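You operate a simulated robot arm through the tools that you are given. There is no shell and no other tool. Be economical: measure what you need, move in short steps, check, and stop when the job is done.

The job below is to be done with a simulated two-armed robot. You get a single attempt, and the scene is never put back.

## Task
Air the damp out with the fan till the blue meter reads 55 or less.
Fine: hold the meter still while you press its key, before and after; fan off last; dry hands on the rockers.

The check looks at the end state, three seconds after you hand in, the way a careful person would. Anything else that was tipped, shoved, dropped, spilled or broken makes it a failure.

## Robot
Two 7-joint arms with two-finger parallel grippers on one trunk, on a base that drives. Base frame: it is fixed to the floor where the robot stands at the start and does not move with it; the origin is under the middle of the robot, x ahead of it, y to its left, z up. Readings come in m, rad, newtons and seconds.
The left shoulder is at the start at [0.06, 0.144, 0.926], the right one opposite. With the tool pointing down near the work surface each hand reaches from about 0.28 to 0.7 m from the robot's upright axis, wherever it stands, measured 20 degrees to its own side. Places, roughly: boiler rocker [-0.2, 0.7, 1.3]; cream knob [-0.5, 0.6, 1]; fan rocker [-0.2, 0.7, 1.3]; light rocker [-0.3, 0.7, 1.3]; white valve knob [0.4, 0.5, 1]; yellow key of the blue meter [0.5, 0, 0.9]. Payload 1.57 kg a hand.
The TCP of each hand is the grasp point between the finger pads, 0.03 m short of the fingertips. In the tool frame z runs along the fingers and y along their closing line. Largest opening 0.11 m; finger width 0.024, thickness 0.012; the body of the gripper, 0.048 by 0.112 m, starts 0.078 m behind the TCP.
Orientation is told as [roll, pitch, yaw] about the base's x, y, z axes, in that order, counted from this pose: with the fingers straight down and closing along the base's y, the tool's x points along the base's -x, its y along +y and its z along -z.

## Interface
- The arms move only by the tool step_arm. It takes "left_steps", "right_steps" or both (then of equal length, played together; a hand with none holds still); each is a list of rows, each a list of 7 numbers: the shift along the base's x, y, z in units of 400 mm (1.0 is 400 mm), then the turn, a rotation vector about the base's x, y, z in units of 60 degrees (1.0 is 60 degrees), then the finger opening in m, from 0 to 0.11. In form: [[tx, ty, tz, rx, ry, rz, claw], ...]. A call has 1 to 12 rows; each row is the pose to reach, as a shift and turn from the pose commanded when the call began. A call with a number of a shift or a turn outside -1 to 1 is refused whole. Rows are played at 5 a second. More than 0.05 m and 0.15 rad between two rows, or a gripper value outside its range, and nothing of the call is played. A pose out of reach is approached as far as the arm can. The call stops where the force on the tool passes 40 N (or 10 N more than at its start, if that is more) or the arm is blocked; 0.2 s more then pass. Each finger travels about 0.045 m/s and halts on what it meets, pressing with about 27 N; the grip force reading is that of the motor and also rises with nothing between the fingers. The clock runs only during rows and for 0.2 s after the last one: add rows that repeat a pose to give the fingers time. It gives the time, the measured TCP pose, the force on the tool (base axes), the opening and the grip force at its end, in the units of the frame above (readings bear some noise), with the torque about the TCP (base axes, N m) and any sound that the robot's microphone picked up.
- Cameras (640 x 400 px; columns grow to the right, rows downward): "scene" is now at [0.0084, 0.0656, 1.5344]; the picture's right is [0.88, -0.48, 0.00], its down [-0.37, -0.68, -0.63] and it looks along [0.30, 0.55, -0.78] (base axes); focal length 214 px, centre (320, 200). "left" rides on the left gripper at [0.07, -0.016, -0.141] in its tool frame; the picture's right is [0.23, 0.97, 0.00], its down [-0.86, 0.20, -0.48] and it looks along [-0.47, 0.11, 0.88] (tool axes); focal length 222 px, centre (320, 200). "right" rides on the right gripper at [0.07, 0.016, -0.141] in its tool frame; the picture's right is [-0.23, 0.97, 0.00], its down [-0.86, -0.20, -0.48] and it looks along [-0.47, -0.11, 0.88] (tool axes); focal length 222 px, centre (320, 200). There is no depth. A picture from a camera that has moved, and an enlarged one, comes with that camera's place and axes in the base frame and with its lens.
- grab_frame(camera): a new picture of that camera. No time passes.
- move_column(by): slides the trunk up (or, below 0, down) by that many m; the arms and the scene camera ride with it, the base frame stays. It gives what a move gives, with no picture.
- roll_base(legs): drives the robot by 1 to 6 legs, each [ahead, left, turn to the left] in m, m and rad, along the robot's own axes; the way and the turn of a leg run together, so that a leg with both is an arc; at most 1.5 m and 3.142 rad a leg. The arms and the cameras ride along, it lands a little off, and it stops where it bumps. It gives what a move gives.
- turn_head(pan, tilt): turns the head with the scene camera to pan (to the left, within 1.501 rad either way) and tilt (down, from -0.506 to 1.204), counted from straight ahead of the robot. It gives what a move gives.
- enlarge(camera, box): a new picture of the part [left, top, right, bottom] of that camera's present view, enlarged. No time passes.
- finish_job(): hands the job in; it is judged then, once.

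Go step by step. Nothing tells you exact positions but the pictures and the camera data: compare them with the known pose of the tool, close in by small moves and look again before you grip or let go. The budget is 120 turns and 88 pictures, counting those below and the enlarged ones. Unless the task says otherwise, let go and move clear before handing in, and close with one line.

The tools are called as a command line: name --argument value ..., lists and objects as JSON in quotes. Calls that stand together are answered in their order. step_arm: Moves the arms, as the interface text tells. Its arguments: {"type":"object","properties":{"left_steps":{"type":"array"},"right_steps":{"type":"array"}},"required":[]} The other tools are called the same way: move_column (by) slides the trunk up or down; roll_base (legs) drives the base; turn_head (pan, tilt) turns the head that bears the scene camera; grab_frame (camera) takes a picture; enlarge (camera, box) takes an enlarged picture of a part of a camera's view; finish_job () hands the job in.

At the start:

```text
time: 0.0
left_tool_pos: [0.2644, 0.3796, 1.0006]
left_orientation: [0.0, 0.002, 0.001]
left_contact_force: [-0.1, -0.5, 0.5]
left_moment: [-0.02, -0.02, 0.0]
left_gripper_width: 0.1099
left_gripper_force: 0.2
right_tool_pos: [0.3841, 0.063, 1.0001]
right_orientation: [0.0, -0.001, 0.0]
right_contact_force: [0.2, 0.7, -0.7]
right_moment: [0.02, 0.0, -0.01]
right_gripper_width: 0.11
right_gripper_force: 0.0
trunk travel left (down, up): [-0.525, 0.065]
robot x, y, heading: [-0.0023, -0.0002, -0.002]
head pan, tilt: [1.073, 0.89]
```

scene: 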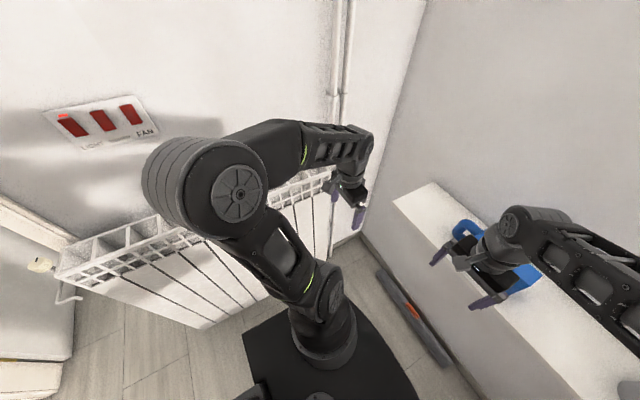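
right: 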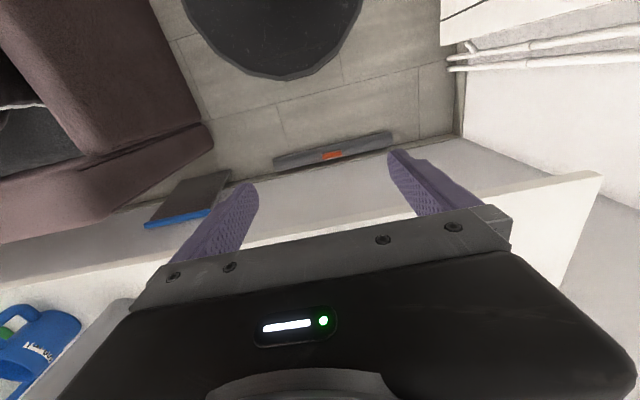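
left: 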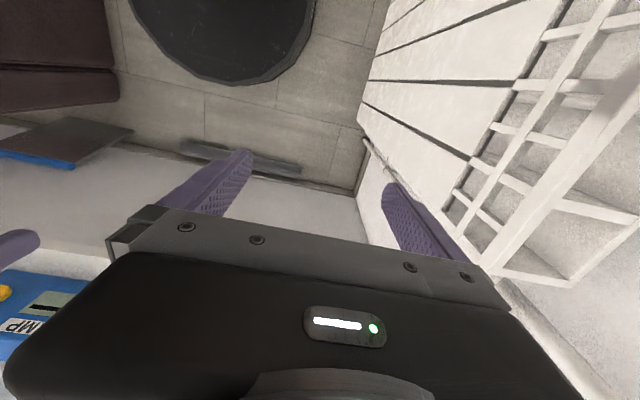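

The switch panel is on the left wall, and the shelf with the blue items lies ahead and to the right. I'll look closer at the panel first, then turn the head toward the meter.

enlarge --camera "scene" --box '[20, 70, 180, 170]'

turn_head --pan 0.0 --tilt 0.9

grab_frame --camera "scene"

```text
4.00 times, centred on (100, 120) of scene
camera zoom: at [0.0084, 0.0656, 1.5344], right [0.88, -0.48, 0.0], down [-0.37, -0.68, -0.63], along [0.3, 0.55, -0.78], focal length 858 px, centre (1200, 520)
```

zoom: 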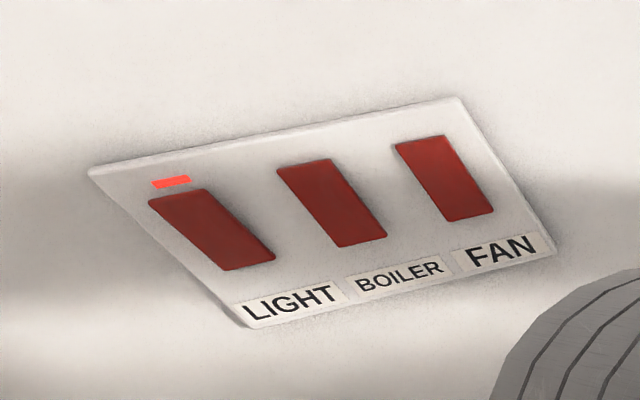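

```text
time: 1.3
left_tool_pos: [0.2631, 0.3782, 0.9994]
left_orientation: [0.0, 0.001, -0.001]
left_contact_force: [-0.9, -0.1, 0.5]
left_moment: [0.02, 0.0, 0.03]
left_gripper_width: 0.1099
left_gripper_force: 0.0
right_tool_pos: [0.3847, 0.0629, 0.9996]
right_orientation: [0.0, -0.001, 0.002]
right_contact_force: [-0.2, -0.2, 0.2]
right_moment: [0.01, 0.01, 0.0]
right_gripper_width: 0.1104
right_gripper_force: 0.0
trunk travel left (down, up): [-0.525, 0.065]
robot x, y, heading: [0.0014, -0.0021, 0.002]
head pan, tilt: [0.0, 0.901]
```

```text
83 pictures are left
camera scene: at [0.0476, -0.0012, 1.5336], right [0.0, -1.0, 0.0], down [-0.78, 0.0, -0.62], along [0.62, 0.0, -0.78], focal length 214 px, centre (320, 200)
```

scene: 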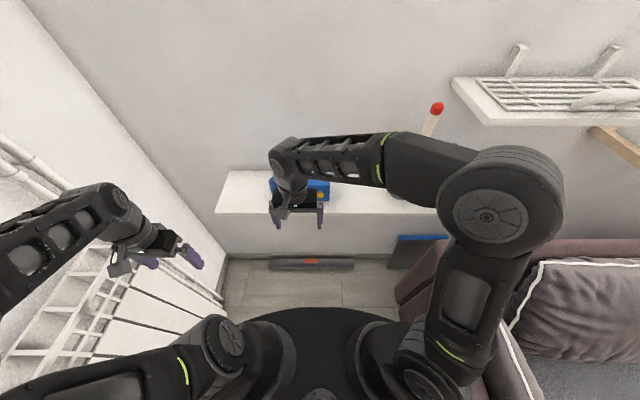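

The light is lit and the fan looks off. The right arm hides the meter, so I'll move it up and away to see.

step_arm --right_steps '[[0, 0, 0.12, 0, 0, 0, 0.11], [-0.1, -0.05, 0.2, 0, 0, 0, 0.11], [-0.15, -0.15, 0.2, 0, 0, 0, 0.11], [-0.2, -0.25, 0.2, 0, 0, 0, 0.11], [-0.2, -0.37, 0.2, 0, 0, 0, 0.11], [-0.2, -0.49, 0.2, 0, 0, 0, 0.11], [-0.2, -0.6, 0.2, 0, 0, 0, 0.11]]'

grab_frame --camera "scene"

```text
refused: row 2 steps farther than a row can; nothing moved
```

```text
82 pictures are left
camera scene: at [0.0476, -0.0012, 1.5336], right [0.0, -1.0, 0.0], down [-0.78, 0.0, -0.62], along [0.62, 0.0, -0.78], focal length 214 px, centre (320, 200)
```

scene: 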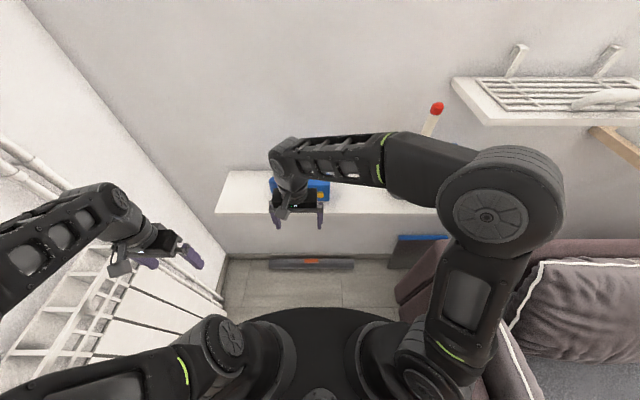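

The step was too long and nothing moved, so I'll resend it with shorter rows.

step_arm --right_steps '[[0, 0, 0.1, 0, 0, 0, 0.11], [-0.07, 0, 0.18, 0, 0, 0, 0.11], [-0.13, -0.09, 0.2, 0, 0, 0, 0.11], [-0.18, -0.19, 0.2, 0, 0, 0, 0.11], [-0.2, -0.3, 0.2, 0, 0, 0, 0.11], [-0.2, -0.42, 0.2, 0, 0, 0, 0.11], [-0.2, -0.53, 0.2, 0, 0, 0, 0.11]]'

grab_frame --camera "scene"

```text
time: 2.9
left_tool_pos: [0.2642, 0.3792, 0.9998]
left_orientation: [0.0, 0.0, -0.001]
left_contact_force: [-0.3, -0.4, -0.4]
left_moment: [0.01, 0.01, 0.0]
left_gripper_width: 0.1099
left_gripper_force: 0.2
right_tool_pos: [0.3029, -0.1485, 1.0784]
right_orientation: [0.0, 0.001, 0.0]
right_contact_force: [0.3, -0.3, 0.1]
right_moment: [0.0, -0.01, 0.0]
right_gripper_width: 0.1101
right_gripper_force: 0.1
trunk travel left (down, up): [-0.525, 0.065]
robot x, y, heading: [-0.0013, -0.0017, -0.002]
head pan, tilt: [0.0, 0.901]
```

```text
81 pictures are left
camera scene: at [0.0472, -0.0019, 1.5336], right [0.0, -1.0, 0.0], down [-0.78, 0.0, -0.62], along [0.62, 0.0, -0.78], focal length 214 px, centre (320, 200)
```

scene: 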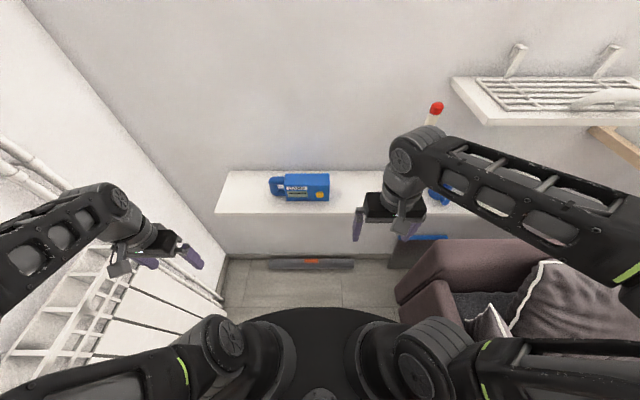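

enlarge --camera "scene" --box '[260, 160, 340, 210]'

grab_frame --camera "right"

grab_frame --camera "left"

```text
8.00 times, centred on (300, 185) of scene
camera zoom: at [0.0472, -0.0019, 1.5336], right [0.0, -1.0, 0.0], down [-0.78, 0.0, -0.62], along [0.62, 0.0, -0.78], focal length 1716 px, centre (480, 320)
```

zoom: 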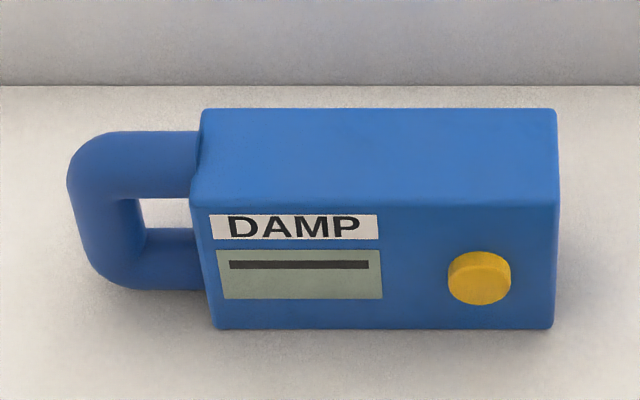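

```text
79 pictures are left
camera right: at [0.2344, -0.133, 1.2207], right [0.23, 0.97, 0.0], down [0.86, -0.2, 0.48], along [0.47, -0.11, -0.88], focal length 222 px, centre (320, 200)
```

right: 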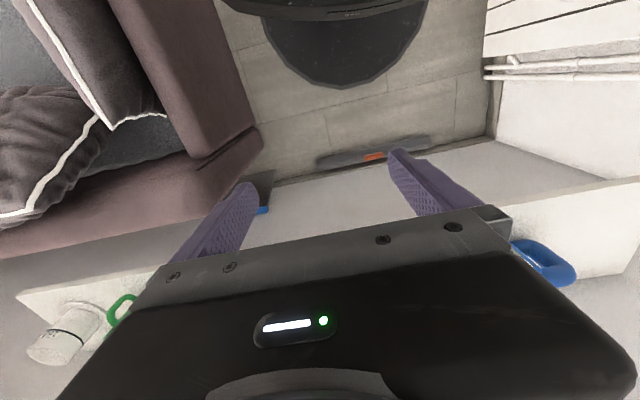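

```text
78 pictures are left
camera left: at [0.1944, 0.3619, 1.1402], right [-0.23, 0.97, 0.0], down [0.85, 0.2, 0.48], along [0.47, 0.11, -0.88], focal length 222 px, centre (320, 200)
```

left: 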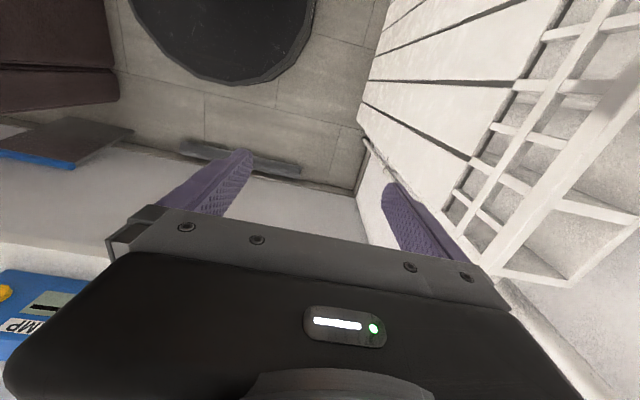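

The damp meter has its face toward me: the key is at about (0.54, 0, 0.944) and the handle is on its left. I'll look around the rest of the room, including for the fan and anything wet.

turn_head --pan 1.5 --tilt 0.3

grab_frame --camera "scene"

turn_head --pan -0.7 --tilt 0.5

grab_frame --camera "scene"

turn_head --pan 0.3 --tilt -0.2

grab_frame --camera "scene"

```text
time: 4.5
left_tool_pos: [0.264, 0.3784, 0.9999]
left_orientation: [0.001, 0.0, 0.001]
left_contact_force: [0.0, -1.0, -0.3]
left_moment: [0.03, 0.01, -0.01]
left_gripper_width: 0.1102
left_gripper_force: 0.0
right_tool_pos: [0.3029, -0.1461, 1.0785]
right_orientation: [0.0, 0.0, 0.0]
right_contact_force: [-0.5, -0.4, -0.5]
right_moment: [0.01, -0.01, 0.05]
right_gripper_width: 0.11
right_gripper_force: 0.0
trunk travel left (down, up): [-0.525, 0.065]
robot x, y, heading: [-0.0002, 0.0013, -0.0]
head pan, tilt: [1.499, 0.3]
```

```text
77 pictures are left
camera scene: at [-0.0212, 0.0918, 1.5859], right [1.0, -0.07, 0.0], down [-0.02, -0.3, -0.96], along [0.07, 0.95, -0.3], focal length 214 px, centre (320, 200)
```

scene: 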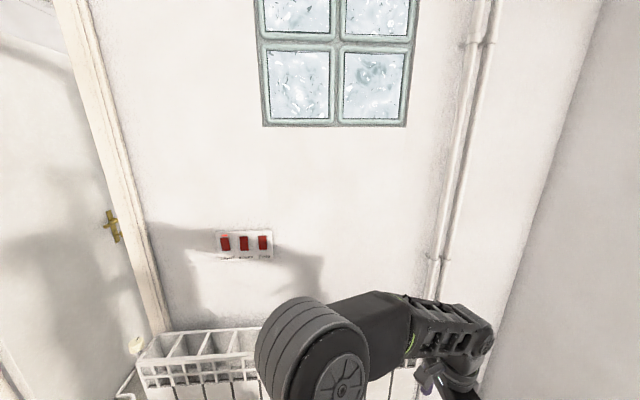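

```text
time: 6.6
left_tool_pos: [0.264, 0.3799, 1.0005]
left_orientation: [0.002, 0.0, 0.0]
left_contact_force: [0.4, 0.1, -0.4]
left_moment: [0.03, 0.03, -0.01]
left_gripper_width: 0.1097
left_gripper_force: 0.0
right_tool_pos: [0.3041, -0.1476, 1.0794]
right_orientation: [0.0, 0.001, 0.0]
right_contact_force: [0.6, -0.4, 0.8]
right_moment: [-0.01, 0.0, -0.01]
right_gripper_width: 0.1101
right_gripper_force: 0.1
trunk travel left (down, up): [-0.525, 0.065]
robot x, y, heading: [-0.0009, 0.001, -0.0]
head pan, tilt: [-0.7, 0.499]
```

```text
76 pictures are left
camera scene: at [0.0417, -0.0598, 1.5675], right [-0.64, -0.77, 0.0], down [-0.37, 0.31, -0.88], along [0.67, -0.57, -0.48], focal length 214 px, centre (320, 200)
```

scene: 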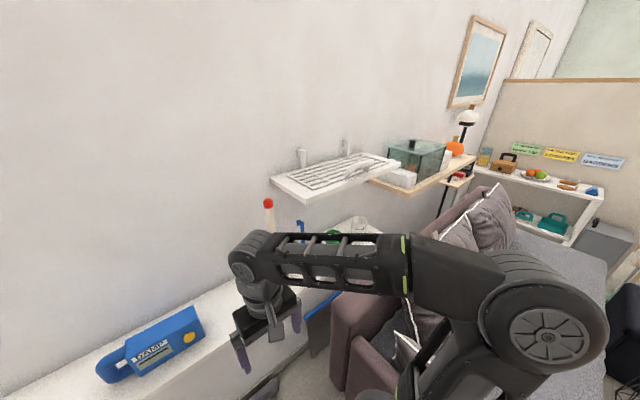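

```text
time: 7.9
left_tool_pos: [0.2648, 0.3779, 1.0]
left_orientation: [0.001, 0.0, 0.0]
left_contact_force: [0.2, -0.1, -0.4]
left_moment: [-0.03, 0.02, 0.02]
left_gripper_width: 0.1097
left_gripper_force: 0.1
right_tool_pos: [0.3054, -0.1475, 1.0787]
right_orientation: [0.0, 0.001, 0.0]
right_contact_force: [0.9, 0.1, 0.3]
right_moment: [0.01, -0.03, 0.0]
right_gripper_width: 0.1101
right_gripper_force: 0.1
trunk travel left (down, up): [-0.525, 0.065]
robot x, y, heading: [-0.0008, -0.0009, 0.002]
head pan, tilt: [0.3, -0.201]
```

```text
75 pictures are left
camera scene: at [0.0516, 0.0233, 1.631], right [0.29, -0.96, 0.0], down [0.19, 0.06, -0.98], along [0.94, 0.29, 0.2], focal length 214 px, centre (320, 200)
```

scene: 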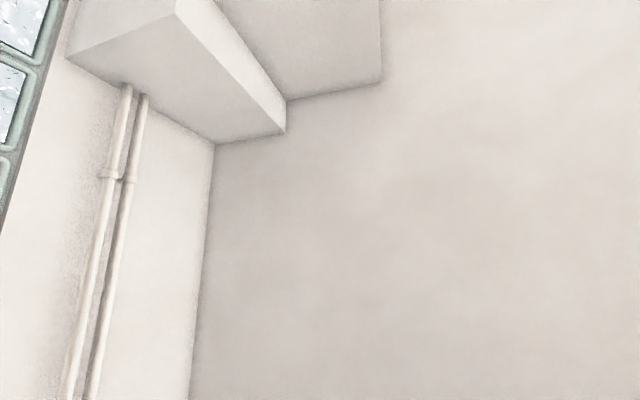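

Nothing obviously wet is nearby, and the fan itself isn't in sight. I'll bring the left hand above and in front of the meter handle to see the handle's shape.

step_arm --left_steps '[[0, 0, 0.12, 0, 0, 0, 0.11], [0.03, -0.02, 0.22, 0, 0, 0, 0.11], [0.11, -0.08, 0.25, 0, 0, 0, 0.11], [0.2, -0.15, 0.25, 0, 0, 0, 0.11], [0.28, -0.22, 0.25, 0, 0, 0, 0.11], [0.32, -0.3, 0.25, 0, 0, 0, 0.11], [0.35, -0.35, 0.25, 0, 0, 0, 0.11]]'

grab_frame --camera "left"

turn_head --pan -0.1 --tilt 0.8

grab_frame --camera "scene"

```text
time: 9.5
left_tool_pos: [0.4034, 0.238, 1.1009]
left_orientation: [0.0, -0.001, 0.0]
left_contact_force: [-0.1, 0.5, 0.6]
left_moment: [0.0, -0.01, -0.01]
left_gripper_width: 0.11
left_gripper_force: 0.0
right_tool_pos: [0.3046, -0.1489, 1.0792]
right_orientation: [0.0, 0.0, 0.0]
right_contact_force: [1.1, -0.2, -0.1]
right_moment: [0.0, 0.02, 0.01]
right_gripper_width: 0.1102
right_gripper_force: 0.1
trunk travel left (down, up): [-0.525, 0.065]
robot x, y, heading: [0.0054, -0.0011, -0.005]
head pan, tilt: [0.3, -0.201]
```

```text
74 pictures are left
camera left: at [0.3343, 0.2222, 1.2406], right [-0.23, 0.97, 0.0], down [0.86, 0.2, 0.48], along [0.47, 0.11, -0.88], focal length 222 px, centre (320, 200)
```

left: 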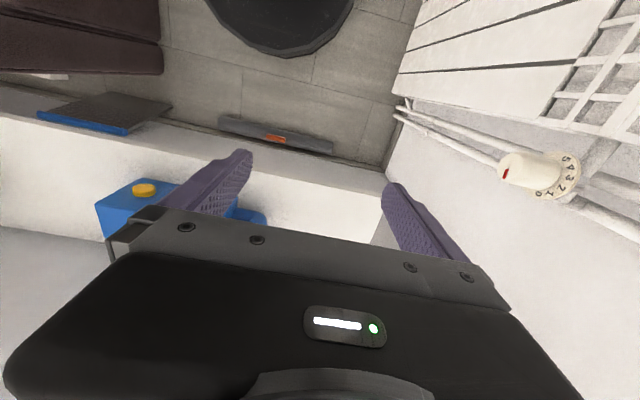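

```text
time: 10.7
left_tool_pos: [0.4031, 0.2388, 1.0996]
left_orientation: [-0.001, -0.001, 0.0]
left_contact_force: [-0.1, 0.4, 1.0]
left_moment: [0.02, 0.0, 0.03]
left_gripper_width: 0.1099
left_gripper_force: 0.1
right_tool_pos: [0.3043, -0.1477, 1.08]
right_orientation: [0.0, -0.001, 0.0]
right_contact_force: [-0.3, -0.1, 0.0]
right_moment: [-0.01, 0.0, 0.01]
right_gripper_width: 0.1098
right_gripper_force: 0.1
trunk travel left (down, up): [-0.525, 0.065]
robot x, y, heading: [-0.0002, -0.0031, 0.003]
head pan, tilt: [-0.099, 0.799]
```

```text
73 pictures are left
camera scene: at [0.0524, -0.0093, 1.5416], right [-0.1, -1.0, 0.0], down [-0.71, 0.07, -0.7], along [0.69, -0.07, -0.72], focal length 214 px, centre (320, 200)
```

scene: 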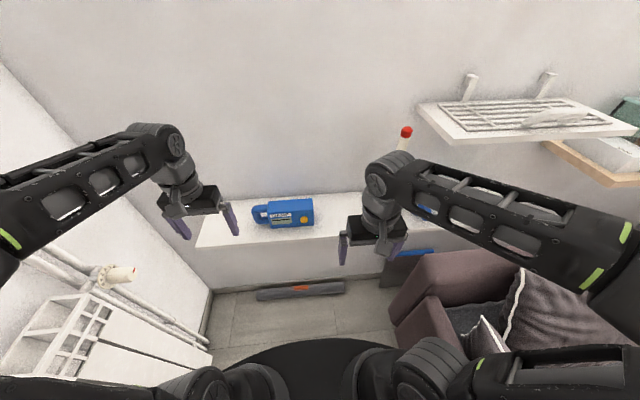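

The handle is still partly hidden, so I'll move the left hand above it for a view between the fingers.

step_arm --left_steps '[[0.07, -0.08, 0, 0, 0, 0, 0.11], [0.14, -0.16, 0, 0, 0, 0, 0.11], [0.18, -0.21, 0, 0, 0, 0, 0.11]]'

grab_frame --camera "left"

```text
time: 11.5
left_tool_pos: [0.4756, 0.1541, 1.1]
left_orientation: [0.002, 0.001, 0.002]
left_contact_force: [0.7, 0.0, -0.1]
left_moment: [0.02, 0.02, -0.03]
left_gripper_width: 0.11
left_gripper_force: 0.0
right_tool_pos: [0.3046, -0.148, 1.0785]
right_orientation: [-0.001, 0.001, 0.0]
right_contact_force: [0.4, -0.4, 0.4]
right_moment: [0.01, 0.02, 0.0]
right_gripper_width: 0.1098
right_gripper_force: 0.0
trunk travel left (down, up): [-0.525, 0.065]
robot x, y, heading: [-0.0001, 0.0002, 0.0]
head pan, tilt: [-0.099, 0.799]
```

```text
72 pictures are left
camera left: at [0.4065, 0.1381, 1.2411], right [-0.23, 0.97, 0.0], down [0.86, 0.2, 0.48], along [0.47, 0.11, -0.88], focal length 222 px, centre (320, 200)
```

left: 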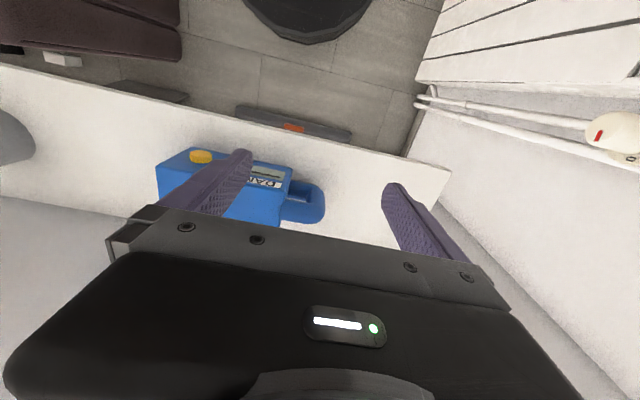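

enlarge --camera "left" --box '[240, 140, 340, 240]'

```text
4.00 times, centred on (290, 190) of left
camera zoom: at [0.4065, 0.1381, 1.2411], right [-0.23, 0.97, 0.0], down [0.86, 0.2, 0.48], along [0.47, 0.11, -0.88], focal length 888 px, centre (440, 240)
```

zoom: 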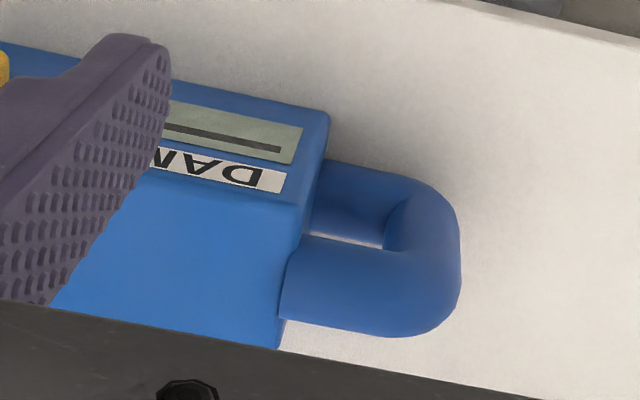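

The handle is an upright loop whose top bar runs along y at about x 0.578, z 0.965. I'll turn the left hand −90° in yaw so the fingers close along x around that bar.

step_arm --left_steps '[[0, 0, 0.0, 0, 0, -0.125, 0.11], [0, 0, 0.0, 0, 0, -0.25, 0.11], [0, 0, 0.0, 0, 0, -0.375, 0.11], [0.02, 0, 0.0, 0, 0, -0.5, 0.11], [0.05, 0, 0.0, 0, 0, -0.625, 0.11], [0.07, 0, 0.0, 0, 0, -0.75, 0.11], [0.1, 0.0, 0.0, 0, 0, -0.875, 0.1], [0.12, 0.0, 0.0, 0, 0, -1.0, 0.09]]'

step_arm --left_steps '[[0.03, 0, 0.0, 0, 0, -0.125, 0.08], [0.05, 0, 0.0, 0, 0, -0.25, 0.07], [0.09, 0, 0.0, 0, 0, -0.375, 0.07], [0.135, 0.0, 0.0, 0, 0, -0.5, 0.07]]'

grab_frame --camera "left"

grab_frame --camera "scene"

```text
time: 13.3
left_tool_pos: [0.5196, 0.1566, 1.1016]
left_orientation: [0.005, -0.003, -0.984]
left_contact_force: [0.0, 0.7, 0.0]
left_moment: [0.01, 0.01, 0.05]
left_gripper_width: 0.0904
left_gripper_force: 0.1
left hand out of reach, approached as far as the arm can: row 8
right_tool_pos: [0.304, -0.1478, 1.0796]
right_orientation: [0.0, -0.001, 0.0]
right_contact_force: [-0.2, 0.9, -0.8]
right_moment: [0.0, 0.02, -0.01]
right_gripper_width: 0.11
right_gripper_force: 0.0
trunk travel left (down, up): [-0.525, 0.065]
robot x, y, heading: [-0.0001, 0.0023, 0.0]
head pan, tilt: [-0.099, 0.799]
```

```text
time: 14.3
left_tool_pos: [0.5614, 0.158, 1.0685]
left_orientation: [0.002, -0.007, -1.433]
left_contact_force: [-0.1, 0.2, 0.1]
left_moment: [0.05, -0.07, 0.01]
left_gripper_width: 0.0701
left_gripper_force: 0.0
left hand out of reach, approached as far as the arm can: row 1, 2, 3, 4
right_tool_pos: [0.3014, -0.1475, 1.08]
right_orientation: [0.001, -0.001, 0.001]
right_contact_force: [-0.6, -0.4, -0.1]
right_moment: [-0.01, -0.05, 0.06]
right_gripper_width: 0.1101
right_gripper_force: 0.1
trunk travel left (down, up): [-0.525, 0.065]
robot x, y, heading: [0.0011, -0.0001, -0.002]
head pan, tilt: [-0.099, 0.799]
```

```text
70 pictures are left
camera left: at [0.5366, 0.2247, 1.2077], right [0.93, 0.36, 0.0], down [0.31, -0.82, 0.49], along [0.17, -0.45, -0.87], focal length 222 px, centre (320, 200)
```

left: 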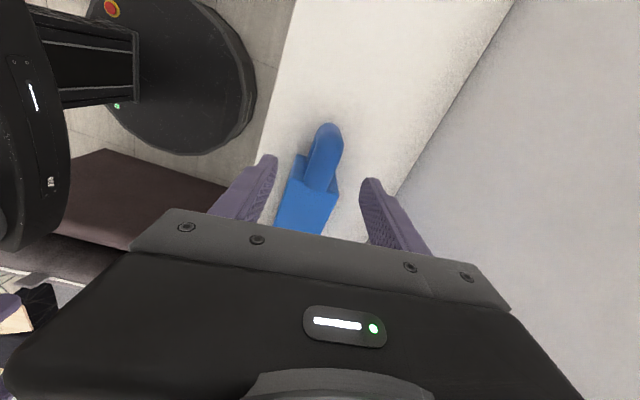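

```text
69 pictures are left
camera scene: at [0.05, -0.0096, 1.5416], right [-0.1, -1.0, 0.0], down [-0.71, 0.07, -0.7], along [0.69, -0.07, -0.72], focal length 214 px, centre (320, 200)
```

scene: 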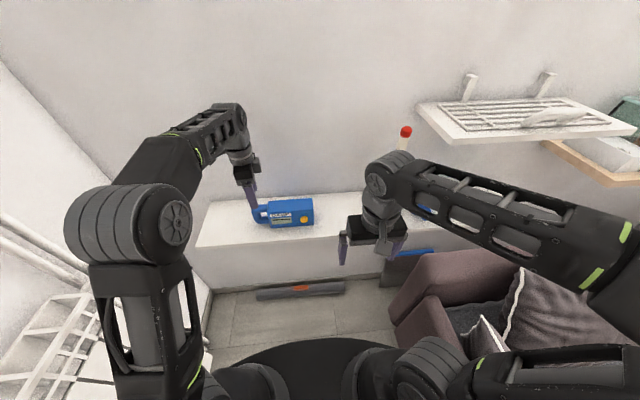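

The left hand is at its reach limit at this height. Lowering should bring it back within reach, so I'll go down a little and check alignment.

step_arm --left_steps '[[0, 0, -0.1, 0, 0, 0, 0.07], [0, 0, -0.15, 0, 0, 0, 0.07], [0, 0, -0.15, 0, 0, 0, 0.07]]'

grab_frame --camera "left"

```text
time: 15.1
left_tool_pos: [0.5628, 0.1573, 1.0073]
left_orientation: [0.0, -0.007, -1.433]
left_contact_force: [0.5, 0.2, -0.6]
left_moment: [0.03, 0.02, 0.0]
left_gripper_width: 0.0701
left_gripper_force: 0.1
right_tool_pos: [0.3041, -0.1478, 1.0798]
right_orientation: [0.0, 0.0, 0.0]
right_contact_force: [-0.2, 0.2, -1.0]
right_moment: [0.0, 0.0, -0.01]
right_gripper_width: 0.11
right_gripper_force: 0.1
trunk travel left (down, up): [-0.525, 0.065]
robot x, y, heading: [0.0023, 0.0014, 0.0]
head pan, tilt: [-0.099, 0.799]
```

```text
68 pictures are left
camera left: at [0.5373, 0.2254, 1.1473], right [0.93, 0.36, 0.0], down [0.32, -0.82, 0.48], along [0.17, -0.45, -0.87], focal length 222 px, centre (320, 200)
```

left: 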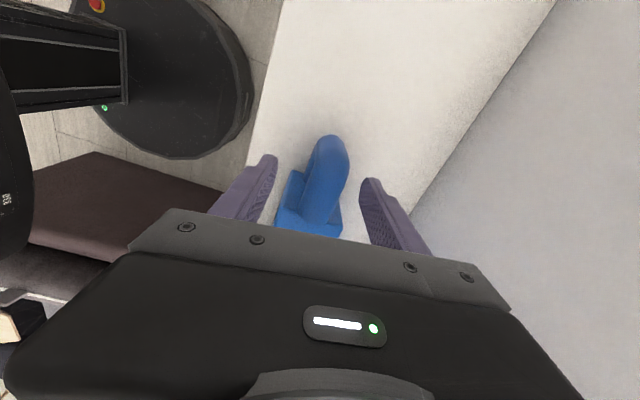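

The bar lies between the fingers at x≈0.57. I'll correct yaw and x slightly, then lower around it.

step_arm --left_steps '[[0.018, -0.01, 0, 0, 0, -0.12, 0.07], [0.018, -0.01, 0, 0, 0, -0.12, 0.07], [0.018, -0.01, -0.06, 0, 0, -0.12, 0.07], [0.018, -0.01, -0.11, 0, 0, -0.12, 0.07], [0.018, -0.01, -0.11, 0, 0, -0.12, 0.07]]'

grab_frame --camera "left"

enlarge --camera "scene" --box '[220, 160, 340, 235]'

```text
time: 16.3
left_tool_pos: [0.5702, 0.1536, 0.9641]
left_orientation: [0.0, -0.008, -1.557]
left_contact_force: [0.9, -0.4, -0.1]
left_moment: [-0.01, 0.01, -0.01]
left_gripper_width: 0.07
left_gripper_force: 0.0
right_tool_pos: [0.3048, -0.1476, 1.079]
right_orientation: [0.0, 0.001, 0.001]
right_contact_force: [-0.4, 0.1, 0.4]
right_moment: [0.01, 0.0, 0.03]
right_gripper_width: 0.11
right_gripper_force: 0.1
trunk travel left (down, up): [-0.525, 0.065]
robot x, y, heading: [0.0041, -0.0008, 0.006]
head pan, tilt: [-0.099, 0.799]
```

```text
67 pictures are left
camera left: at [0.5541, 0.2241, 1.1042], right [0.97, 0.24, 0.0], down [0.21, -0.85, 0.48], along [0.12, -0.47, -0.87], focal length 222 px, centre (320, 200)
```

left: 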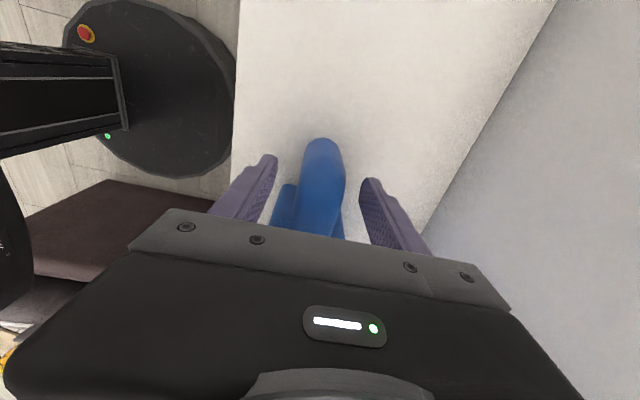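

```text
5.33 times, centred on (280, 198) of scene
camera zoom: at [0.0524, -0.0093, 1.5415], right [-0.1, -1.0, 0.0], down [-0.71, 0.07, -0.7], along [0.69, -0.07, -0.72], focal length 1144 px, centre (533, 213)
```

zoom: 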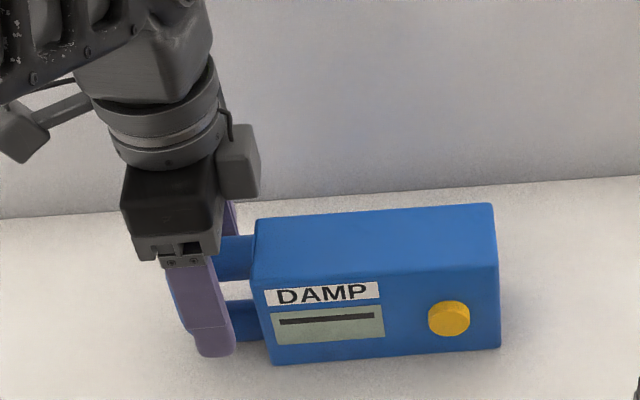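

The fingers straddle the bar, well centred. I'll close gently.

step_arm --left_steps '[[0, 0, 0, 0, 0, 0, 0.055], [0, 0, 0, 0, 0, 0, 0.045], [0, 0, 0, 0, 0, 0, 0.035], [0, 0, 0, 0, 0, 0, 0.025], [0, 0, 0, 0, 0, 0, 0.02], [0, 0, 0, 0, 0, 0, 0.02], [0, 0, 0, 0, 0, 0, 0.02]]'

enlarge --camera "scene" --box '[220, 160, 340, 235]'

```text
time: 17.9
left_tool_pos: [0.5705, 0.1525, 0.9634]
left_orientation: [0.001, -0.008, -1.556]
left_contact_force: [-1.7, -0.5, -0.7]
left_moment: [-0.02, -0.04, -0.1]
left_gripper_width: 0.0294
left_gripper_force: 27.3
right_tool_pos: [0.3036, -0.1468, 1.0782]
right_orientation: [-0.001, -0.002, 0.001]
right_contact_force: [-0.3, 0.8, 0.3]
right_moment: [-0.03, 0.01, 0.04]
right_gripper_width: 0.11
right_gripper_force: 0.1
trunk travel left (down, up): [-0.525, 0.065]
robot x, y, heading: [-0.0025, 0.0004, 0.001]
head pan, tilt: [-0.099, 0.799]
```

```text
5.33 times, centred on (280, 198) of scene
camera zoom: at [0.0523, -0.0094, 1.5415], right [-0.1, -1.0, 0.0], down [-0.71, 0.07, -0.7], along [0.69, -0.07, -0.72], focal length 1144 px, centre (533, 213)
```

zoom: 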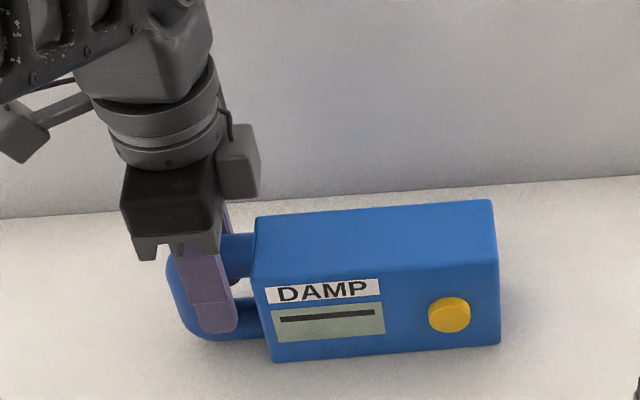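

The handle is held firmly with a 29 mm grip. Now I'll tilt the right hand forward with its fingers closed and bring it in front of the key.

step_arm --right_steps '[[0.0, 0.045, 0, 0, -0.125, 0, 0.08], [0.02, 0.09, 0, 0, -0.25, 0, 0.05], [0.05, 0.135, 0, 0, -0.375, 0, 0.02], [0.08, 0.18, -0.02, 0, -0.5, 0, 0.0], [0.11, 0.225, -0.06, 0, -0.625, 0, 0.0], [0.14, 0.27, -0.1, 0, -0.75, 0, 0], [0.17, 0.32, -0.15, 0, -0.875, 0, 0], [0.2, 0.365, -0.2, 0, -1.0, 0, 0], [0.25, 0.365, -0.24, 0, -1.0, 0, 0], [0.28, 0.365, -0.28, 0, -1.0, 0, 0]]'

grab_frame --camera "scene"

grab_frame --camera "right"

```text
time: 20.1
left_tool_pos: [0.5704, 0.1536, 0.964]
left_orientation: [0.0, -0.007, -1.556]
left_contact_force: [0.4, 0.0, 0.2]
left_moment: [-0.05, 0.02, 0.06]
left_gripper_width: 0.0291
left_gripper_force: 27.0
right_tool_pos: [0.4229, 0.0047, 0.9698]
right_orientation: [-0.001, -1.048, 0.001]
right_contact_force: [-0.4, 0.8, 0.3]
right_moment: [0.03, -0.01, -0.01]
right_gripper_width: 0.0002
right_gripper_force: 21.4
right hand out of reach, approached as far as the arm can: row 6, 7, 8, 9, 10
trunk travel left (down, up): [-0.525, 0.065]
robot x, y, heading: [-0.0005, 0.0004, -0.007]
head pan, tilt: [-0.099, 0.799]
```

```text
64 pictures are left
camera scene: at [0.0525, -0.0094, 1.5415], right [-0.1, -1.0, 0.0], down [-0.71, 0.07, -0.7], along [0.69, -0.07, -0.72], focal length 214 px, centre (320, 200)
```

scene: 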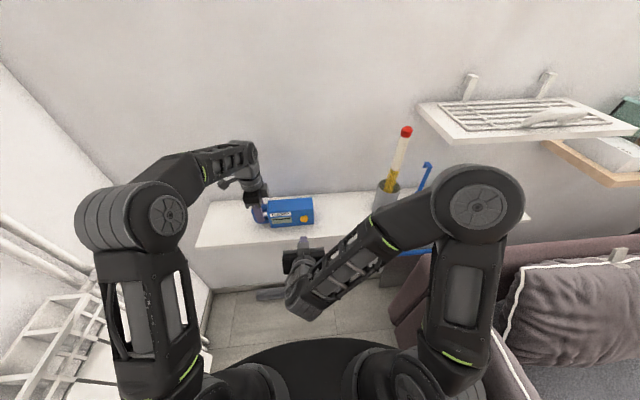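

```text
63 pictures are left
camera right: at [0.2658, 0.0212, 0.9795], right [0.11, 0.97, 0.2], down [0.01, -0.2, 0.98], along [0.99, -0.11, -0.04], focal length 222 px, centre (320, 200)
```

right: 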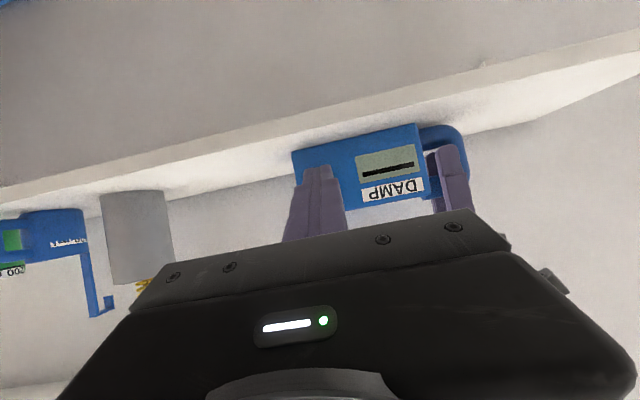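

The right hand is lined up just short of the key. I'll move closer and check.

step_arm --right_steps '[[0.08, -0.017, -0.02, 0, 0, 0, 0], [0.14, -0.017, -0.035, 0, 0, 0, 0], [0.16, -0.017, -0.035, 0, 0, 0, 0], [0.16, -0.017, -0.035, 0, 0, 0, 0]]'

enlarge --camera "scene" --box '[220, 170, 340, 245]'

enlarge --camera "right" --box '[240, 90, 480, 240]'

```text
time: 21.1
left_tool_pos: [0.5706, 0.1542, 0.9653]
left_orientation: [0.001, -0.006, -1.557]
left_contact_force: [1.0, 0.5, 1.3]
left_moment: [0.04, 0.01, -0.04]
left_gripper_width: 0.0294
left_gripper_force: 27.2
right_tool_pos: [0.4885, -0.0008, 0.9533]
right_orientation: [0.0, -1.048, 0.0]
right_contact_force: [0.0, 0.5, 0.8]
right_moment: [0.04, -0.02, 0.03]
right_gripper_width: 0.0
right_gripper_force: 20.8
trunk travel left (down, up): [-0.525, 0.065]
robot x, y, heading: [-0.0003, 0.003, -0.002]
head pan, tilt: [-0.099, 0.799]
```

```text
5.33 times, centred on (280, 208) of scene
camera zoom: at [0.0525, -0.0093, 1.5415], right [-0.1, -1.0, 0.0], down [-0.71, 0.07, -0.7], along [0.69, -0.07, -0.72], focal length 1144 px, centre (533, 160)
```

zoom: 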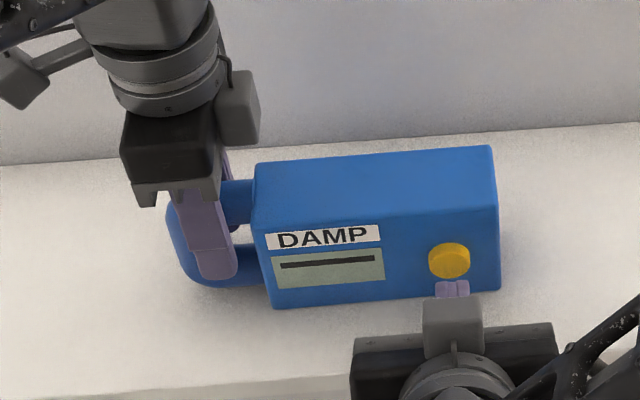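

```text
2.67 times, centred on (360, 165) of right
camera zoom: at [0.332, 0.0146, 0.9648], right [0.11, 0.97, 0.2], down [0.01, -0.2, 0.98], along [0.99, -0.11, -0.04], focal length 592 px, centre (213, 293)
```

zoom: 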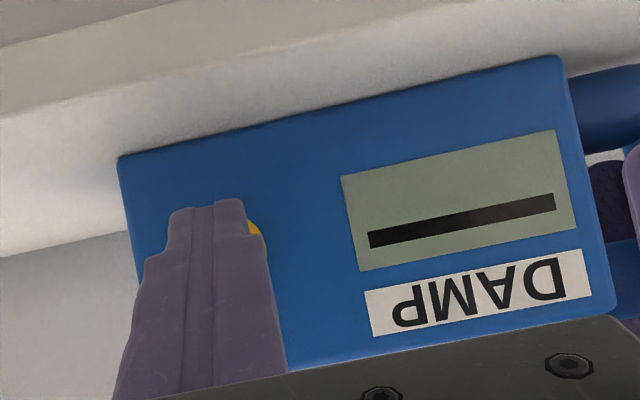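

The tip is aligned with the key. I'll press in small steps and watch the force.

step_arm --right_steps '[[0.025, -0.002, 0.002, 0, 0, 0, 0], [0.04, -0.002, 0.002, 0, 0, 0, 0], [0.05, -0.002, 0.002, 0, 0, 0, 0], [0.055, -0.002, 0.002, 0, 0, 0, 0]]'

enlarge --camera "scene" --box '[220, 170, 340, 245]'

```text
time: 22.1
left_tool_pos: [0.5707, 0.1547, 0.9652]
left_orientation: [0.001, -0.008, -1.554]
left_contact_force: [5.1, 0.8, 0.3]
left_moment: [0.06, -0.01, 0.69]
left_gripper_width: 0.0295
left_gripper_force: 26.8
right_tool_pos: [0.5079, -0.0017, 0.9549]
right_orientation: [0.0, -1.047, 0.002]
right_contact_force: [-6.1, 0.2, 2.5]
right_moment: [-0.02, -0.01, 0.03]
right_gripper_width: 0.0001
right_gripper_force: 21.5
trunk travel left (down, up): [-0.525, 0.065]
robot x, y, heading: [0.004, 0.0003, -0.003]
head pan, tilt: [-0.099, 0.799]
heard: click
```

```text
5.33 times, centred on (280, 208) of scene
camera zoom: at [0.0523, -0.0092, 1.5415], right [-0.1, -1.0, 0.0], down [-0.71, 0.07, -0.7], along [0.69, -0.07, -0.72], focal length 1144 px, centre (533, 160)
```

zoom: 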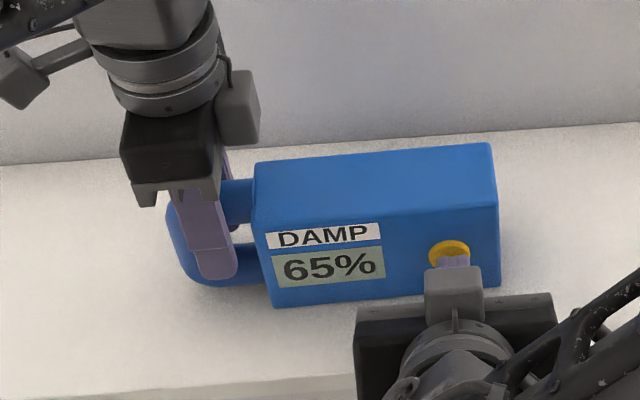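

The meter reads 65%. I'll back off the key, then release the handle and raise the left hand.

step_arm --right_steps '[[-0.03, 0, 0, 0, 0, 0, 0], [-0.1, 0, 0.03, 0, 0, 0, 0], [-0.2, -0.02, 0.06, 0, 0, 0, 0], [-0.25, -0.1, 0.1, 0, 0, 0, 0], [-0.25, -0.2, 0.14, 0, 0, 0, 0]]'

step_arm --left_steps '[[0, 0, 0, 0, 0, 0, 0.04], [0, 0, 0, 0, 0, 0, 0.055], [0, 0, 0, 0, 0, 0, 0.065], [0, 0, 0, 0, 0, 0, 0.07], [0, 0, 0.06, 0, 0, 0, 0.07], [0, 0, 0.12, 0, 0, 0, 0.07], [-0.08, 0.03, 0.2, 0, 0, 0, 0.07], [-0.18, 0.07, 0.2, 0, 0, 0, 0.07], [-0.28, 0.11, 0.2, 0, 0, 0, 0.05], [-0.38, 0.15, 0.2, 0, 0, 0, 0.03], [-0.48, 0.17, 0.2, 0, 0, 0, 0.0], [-0.53, 0.2, 0.2, 0, 0, 0, 0.0]]'

grab_frame --camera "scene"

```text
time: 23.3
left_tool_pos: [0.5703, 0.1538, 0.9638]
left_orientation: [-0.001, -0.005, -1.556]
left_contact_force: [-0.7, -1.5, 0.1]
left_moment: [-0.39, 0.09, -0.12]
left_gripper_width: 0.0292
left_gripper_force: 27.0
right_tool_pos: [0.456, -0.0437, 1.0333]
right_orientation: [0.0, -1.048, 0.002]
right_contact_force: [0.2, 0.4, 0.5]
right_moment: [-0.04, -0.03, 0.04]
right_gripper_width: 0.0001
right_gripper_force: 20.9
right hand out of reach, approached as far as the arm can: row 3, 4, 5
trunk travel left (down, up): [-0.525, 0.065]
robot x, y, heading: [-0.0037, 0.0033, -0.005]
head pan, tilt: [-0.099, 0.799]
```

```text
time: 25.9
left_tool_pos: [0.3552, 0.2327, 1.0455]
left_orientation: [-0.001, -0.007, -1.558]
left_contact_force: [0.3, 0.0, -0.8]
left_moment: [-0.01, -0.01, -0.02]
left_gripper_width: 0.0
left_gripper_force: 7.8
right_tool_pos: [0.4576, -0.043, 1.0319]
right_orientation: [-0.003, -1.045, 0.0]
right_contact_force: [0.0, -0.4, 0.6]
right_moment: [-0.02, -0.01, 0.01]
right_gripper_width: 0.0001
right_gripper_force: 21.4
trunk travel left (down, up): [-0.525, 0.065]
robot x, y, heading: [0.0001, -0.0017, 0.001]
head pan, tilt: [-0.099, 0.799]
```

```text
59 pictures are left
camera scene: at [0.0521, -0.009, 1.5415], right [-0.1, -0.99, 0.0], down [-0.71, 0.07, -0.7], along [0.69, -0.07, -0.72], focal length 214 px, centre (320, 200)
```

scene: 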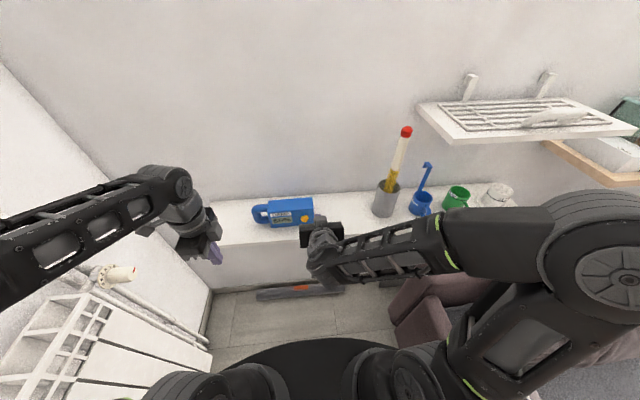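

The meter stands undisturbed. I'll tuck both arms back before turning toward the switch wall.

step_arm --right_steps '[[0.0, -0.02, 0.02, 0, 0.125, 0, 0], [-0.03, -0.05, 0.04, 0, 0.25, 0, 0], [-0.08, -0.08, 0.08, 0, 0.375, 0, 0], [-0.14, -0.11, 0.1, 0, 0.5, 0, 0], [-0.2, -0.15, 0.12, 0, 0.625, 0, 0], [-0.26, -0.2, 0.12, 0, 0.75, 0, 0], [-0.31, -0.25, 0.12, 0, 0.875, 0, 0], [-0.35, -0.3, 0.12, 0, 1.0, 0, 0]]' --left_steps '[[0, 0, 0.05, 0, 0, 0.125, 0], [-0.03, 0.02, 0.1, 0, 0, 0.25, 0], [-0.06, 0.05, 0.15, 0, 0, 0.375, 0], [-0.09, 0.08, 0.2, 0, 0, 0.5, 0], [-0.12, 0.11, 0.24, 0, 0, 0.625, 0], [-0.15, 0.14, 0.24, 0, 0, 0.75, 0], [-0.18, 0.17, 0.24, 0, 0, 0.875, 0], [-0.2, 0.2, 0.24, 0, 0, 1.0, 0]]'

step_arm --left_steps '[[0, 0, 0.0, 0, 0, 0.125, 0], [0, 0, 0, 0, 0, 0.25, 0], [0, 0, 0, 0, 0, 0.375, 0], [0, 0, 0, 0, 0, 0.5, 0]]'

turn_head --pan 0.4 --tilt 0.5

roll_base --legs '[[0, 0, 1.2]]'

grab_frame --camera "scene"

```text
time: 27.7
left_tool_pos: [0.2933, 0.3296, 1.1117]
left_orientation: [0.002, -0.009, -0.508]
left_contact_force: [-0.9, -0.4, -0.5]
left_moment: [0.04, -0.01, 0.01]
left_gripper_width: 0.0
left_gripper_force: 20.8
left hand out of reach, approached as far as the arm can: row 4, 5, 6, 7, 8
right_tool_pos: [0.3106, -0.1636, 1.0806]
right_orientation: [0.002, 0.001, 0.0]
right_contact_force: [-0.1, 0.3, -0.2]
right_moment: [0.02, -0.01, -0.02]
right_gripper_width: 0.0
right_gripper_force: 20.8
trunk travel left (down, up): [-0.525, 0.065]
robot x, y, heading: [0.0007, -0.0024, 0.003]
head pan, tilt: [-0.099, 0.799]
```

```text
time: 28.7
left_tool_pos: [0.2927, 0.3312, 1.1102]
left_orientation: [0.0, -0.007, 0.018]
left_contact_force: [-0.4, 0.0, 0.0]
left_moment: [0.01, -0.01, -0.02]
left_gripper_width: 0.0
left_gripper_force: 21.2
right_tool_pos: [0.3135, -0.1611, 1.0812]
right_orientation: [-0.001, -0.001, 0.0]
right_contact_force: [-0.4, -0.1, 0.7]
right_moment: [-0.03, 0.01, -0.04]
right_gripper_width: 0.0002
right_gripper_force: 21.2
trunk travel left (down, up): [-0.525, 0.065]
robot x, y, heading: [0.0019, 0.002, -0.003]
head pan, tilt: [-0.099, 0.799]
```

```text
time: 29.7
left_tool_pos: [0.2936, 0.3293, 1.1096]
left_orientation: [0.0, -0.008, 0.015]
left_contact_force: [-0.2, -0.7, 0.5]
left_moment: [0.01, 0.0, 0.01]
left_gripper_width: 0.0001
left_gripper_force: 21.3
right_tool_pos: [0.3127, -0.1625, 1.08]
right_orientation: [0.0, 0.001, 0.0]
right_contact_force: [-0.1, -0.3, 0.5]
right_moment: [-0.02, -0.02, 0.0]
right_gripper_width: 0.0
right_gripper_force: 21.2
trunk travel left (down, up): [-0.525, 0.065]
robot x, y, heading: [0.0006, 0.0013, 0.0]
head pan, tilt: [0.4, 0.499]
```

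```text
time: 33.1
left_tool_pos: [-0.2033, 0.3903, 1.1106]
left_orientation: [0.001, -0.007, 1.22]
left_contact_force: [-1.4, 0.3, 0.5]
left_moment: [-0.01, -0.02, 0.02]
left_gripper_width: 0.0004
left_gripper_force: 20.7
right_tool_pos: [0.2625, 0.2348, 1.0807]
right_orientation: [-0.001, -0.001, 1.205]
right_contact_force: [-0.1, -0.3, -0.7]
right_moment: [0.0, -0.03, -0.03]
right_gripper_width: 0.0
right_gripper_force: 21.5
trunk travel left (down, up): [-0.525, 0.065]
robot x, y, heading: [0.0026, 0.0046, 1.202]
head pan, tilt: [0.4, 0.499]
```

```text
58 pictures are left
camera scene: at [-0.0119, 0.0617, 1.5675], right [1.0, 0.03, 0.0], down [0.02, -0.48, -0.88], along [-0.03, 0.88, -0.48], focal length 214 px, centre (320, 200)
```

scene: 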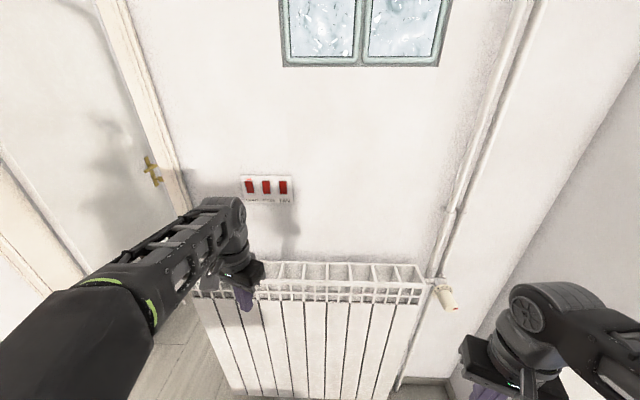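

Now the robot faces the panel. I'll zoom in on the rockers.

enlarge --camera "scene" --box '[227, 165, 307, 215]'

```text
8.00 times, centred on (267, 190) of scene
camera zoom: at [-0.0119, 0.0617, 1.5675], right [1.0, 0.03, 0.0], down [0.02, -0.48, -0.88], along [-0.03, 0.88, -0.48], focal length 1716 px, centre (744, 280)
```

zoom: 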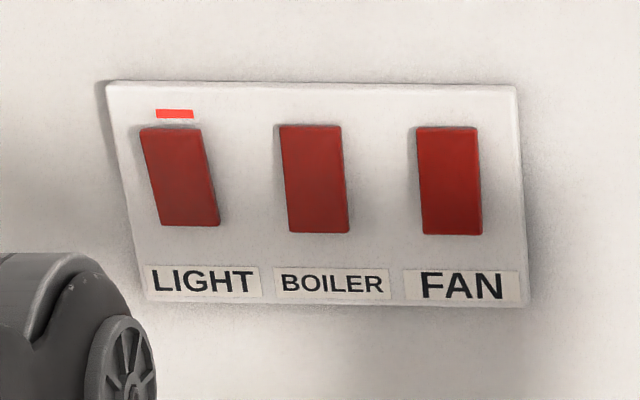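

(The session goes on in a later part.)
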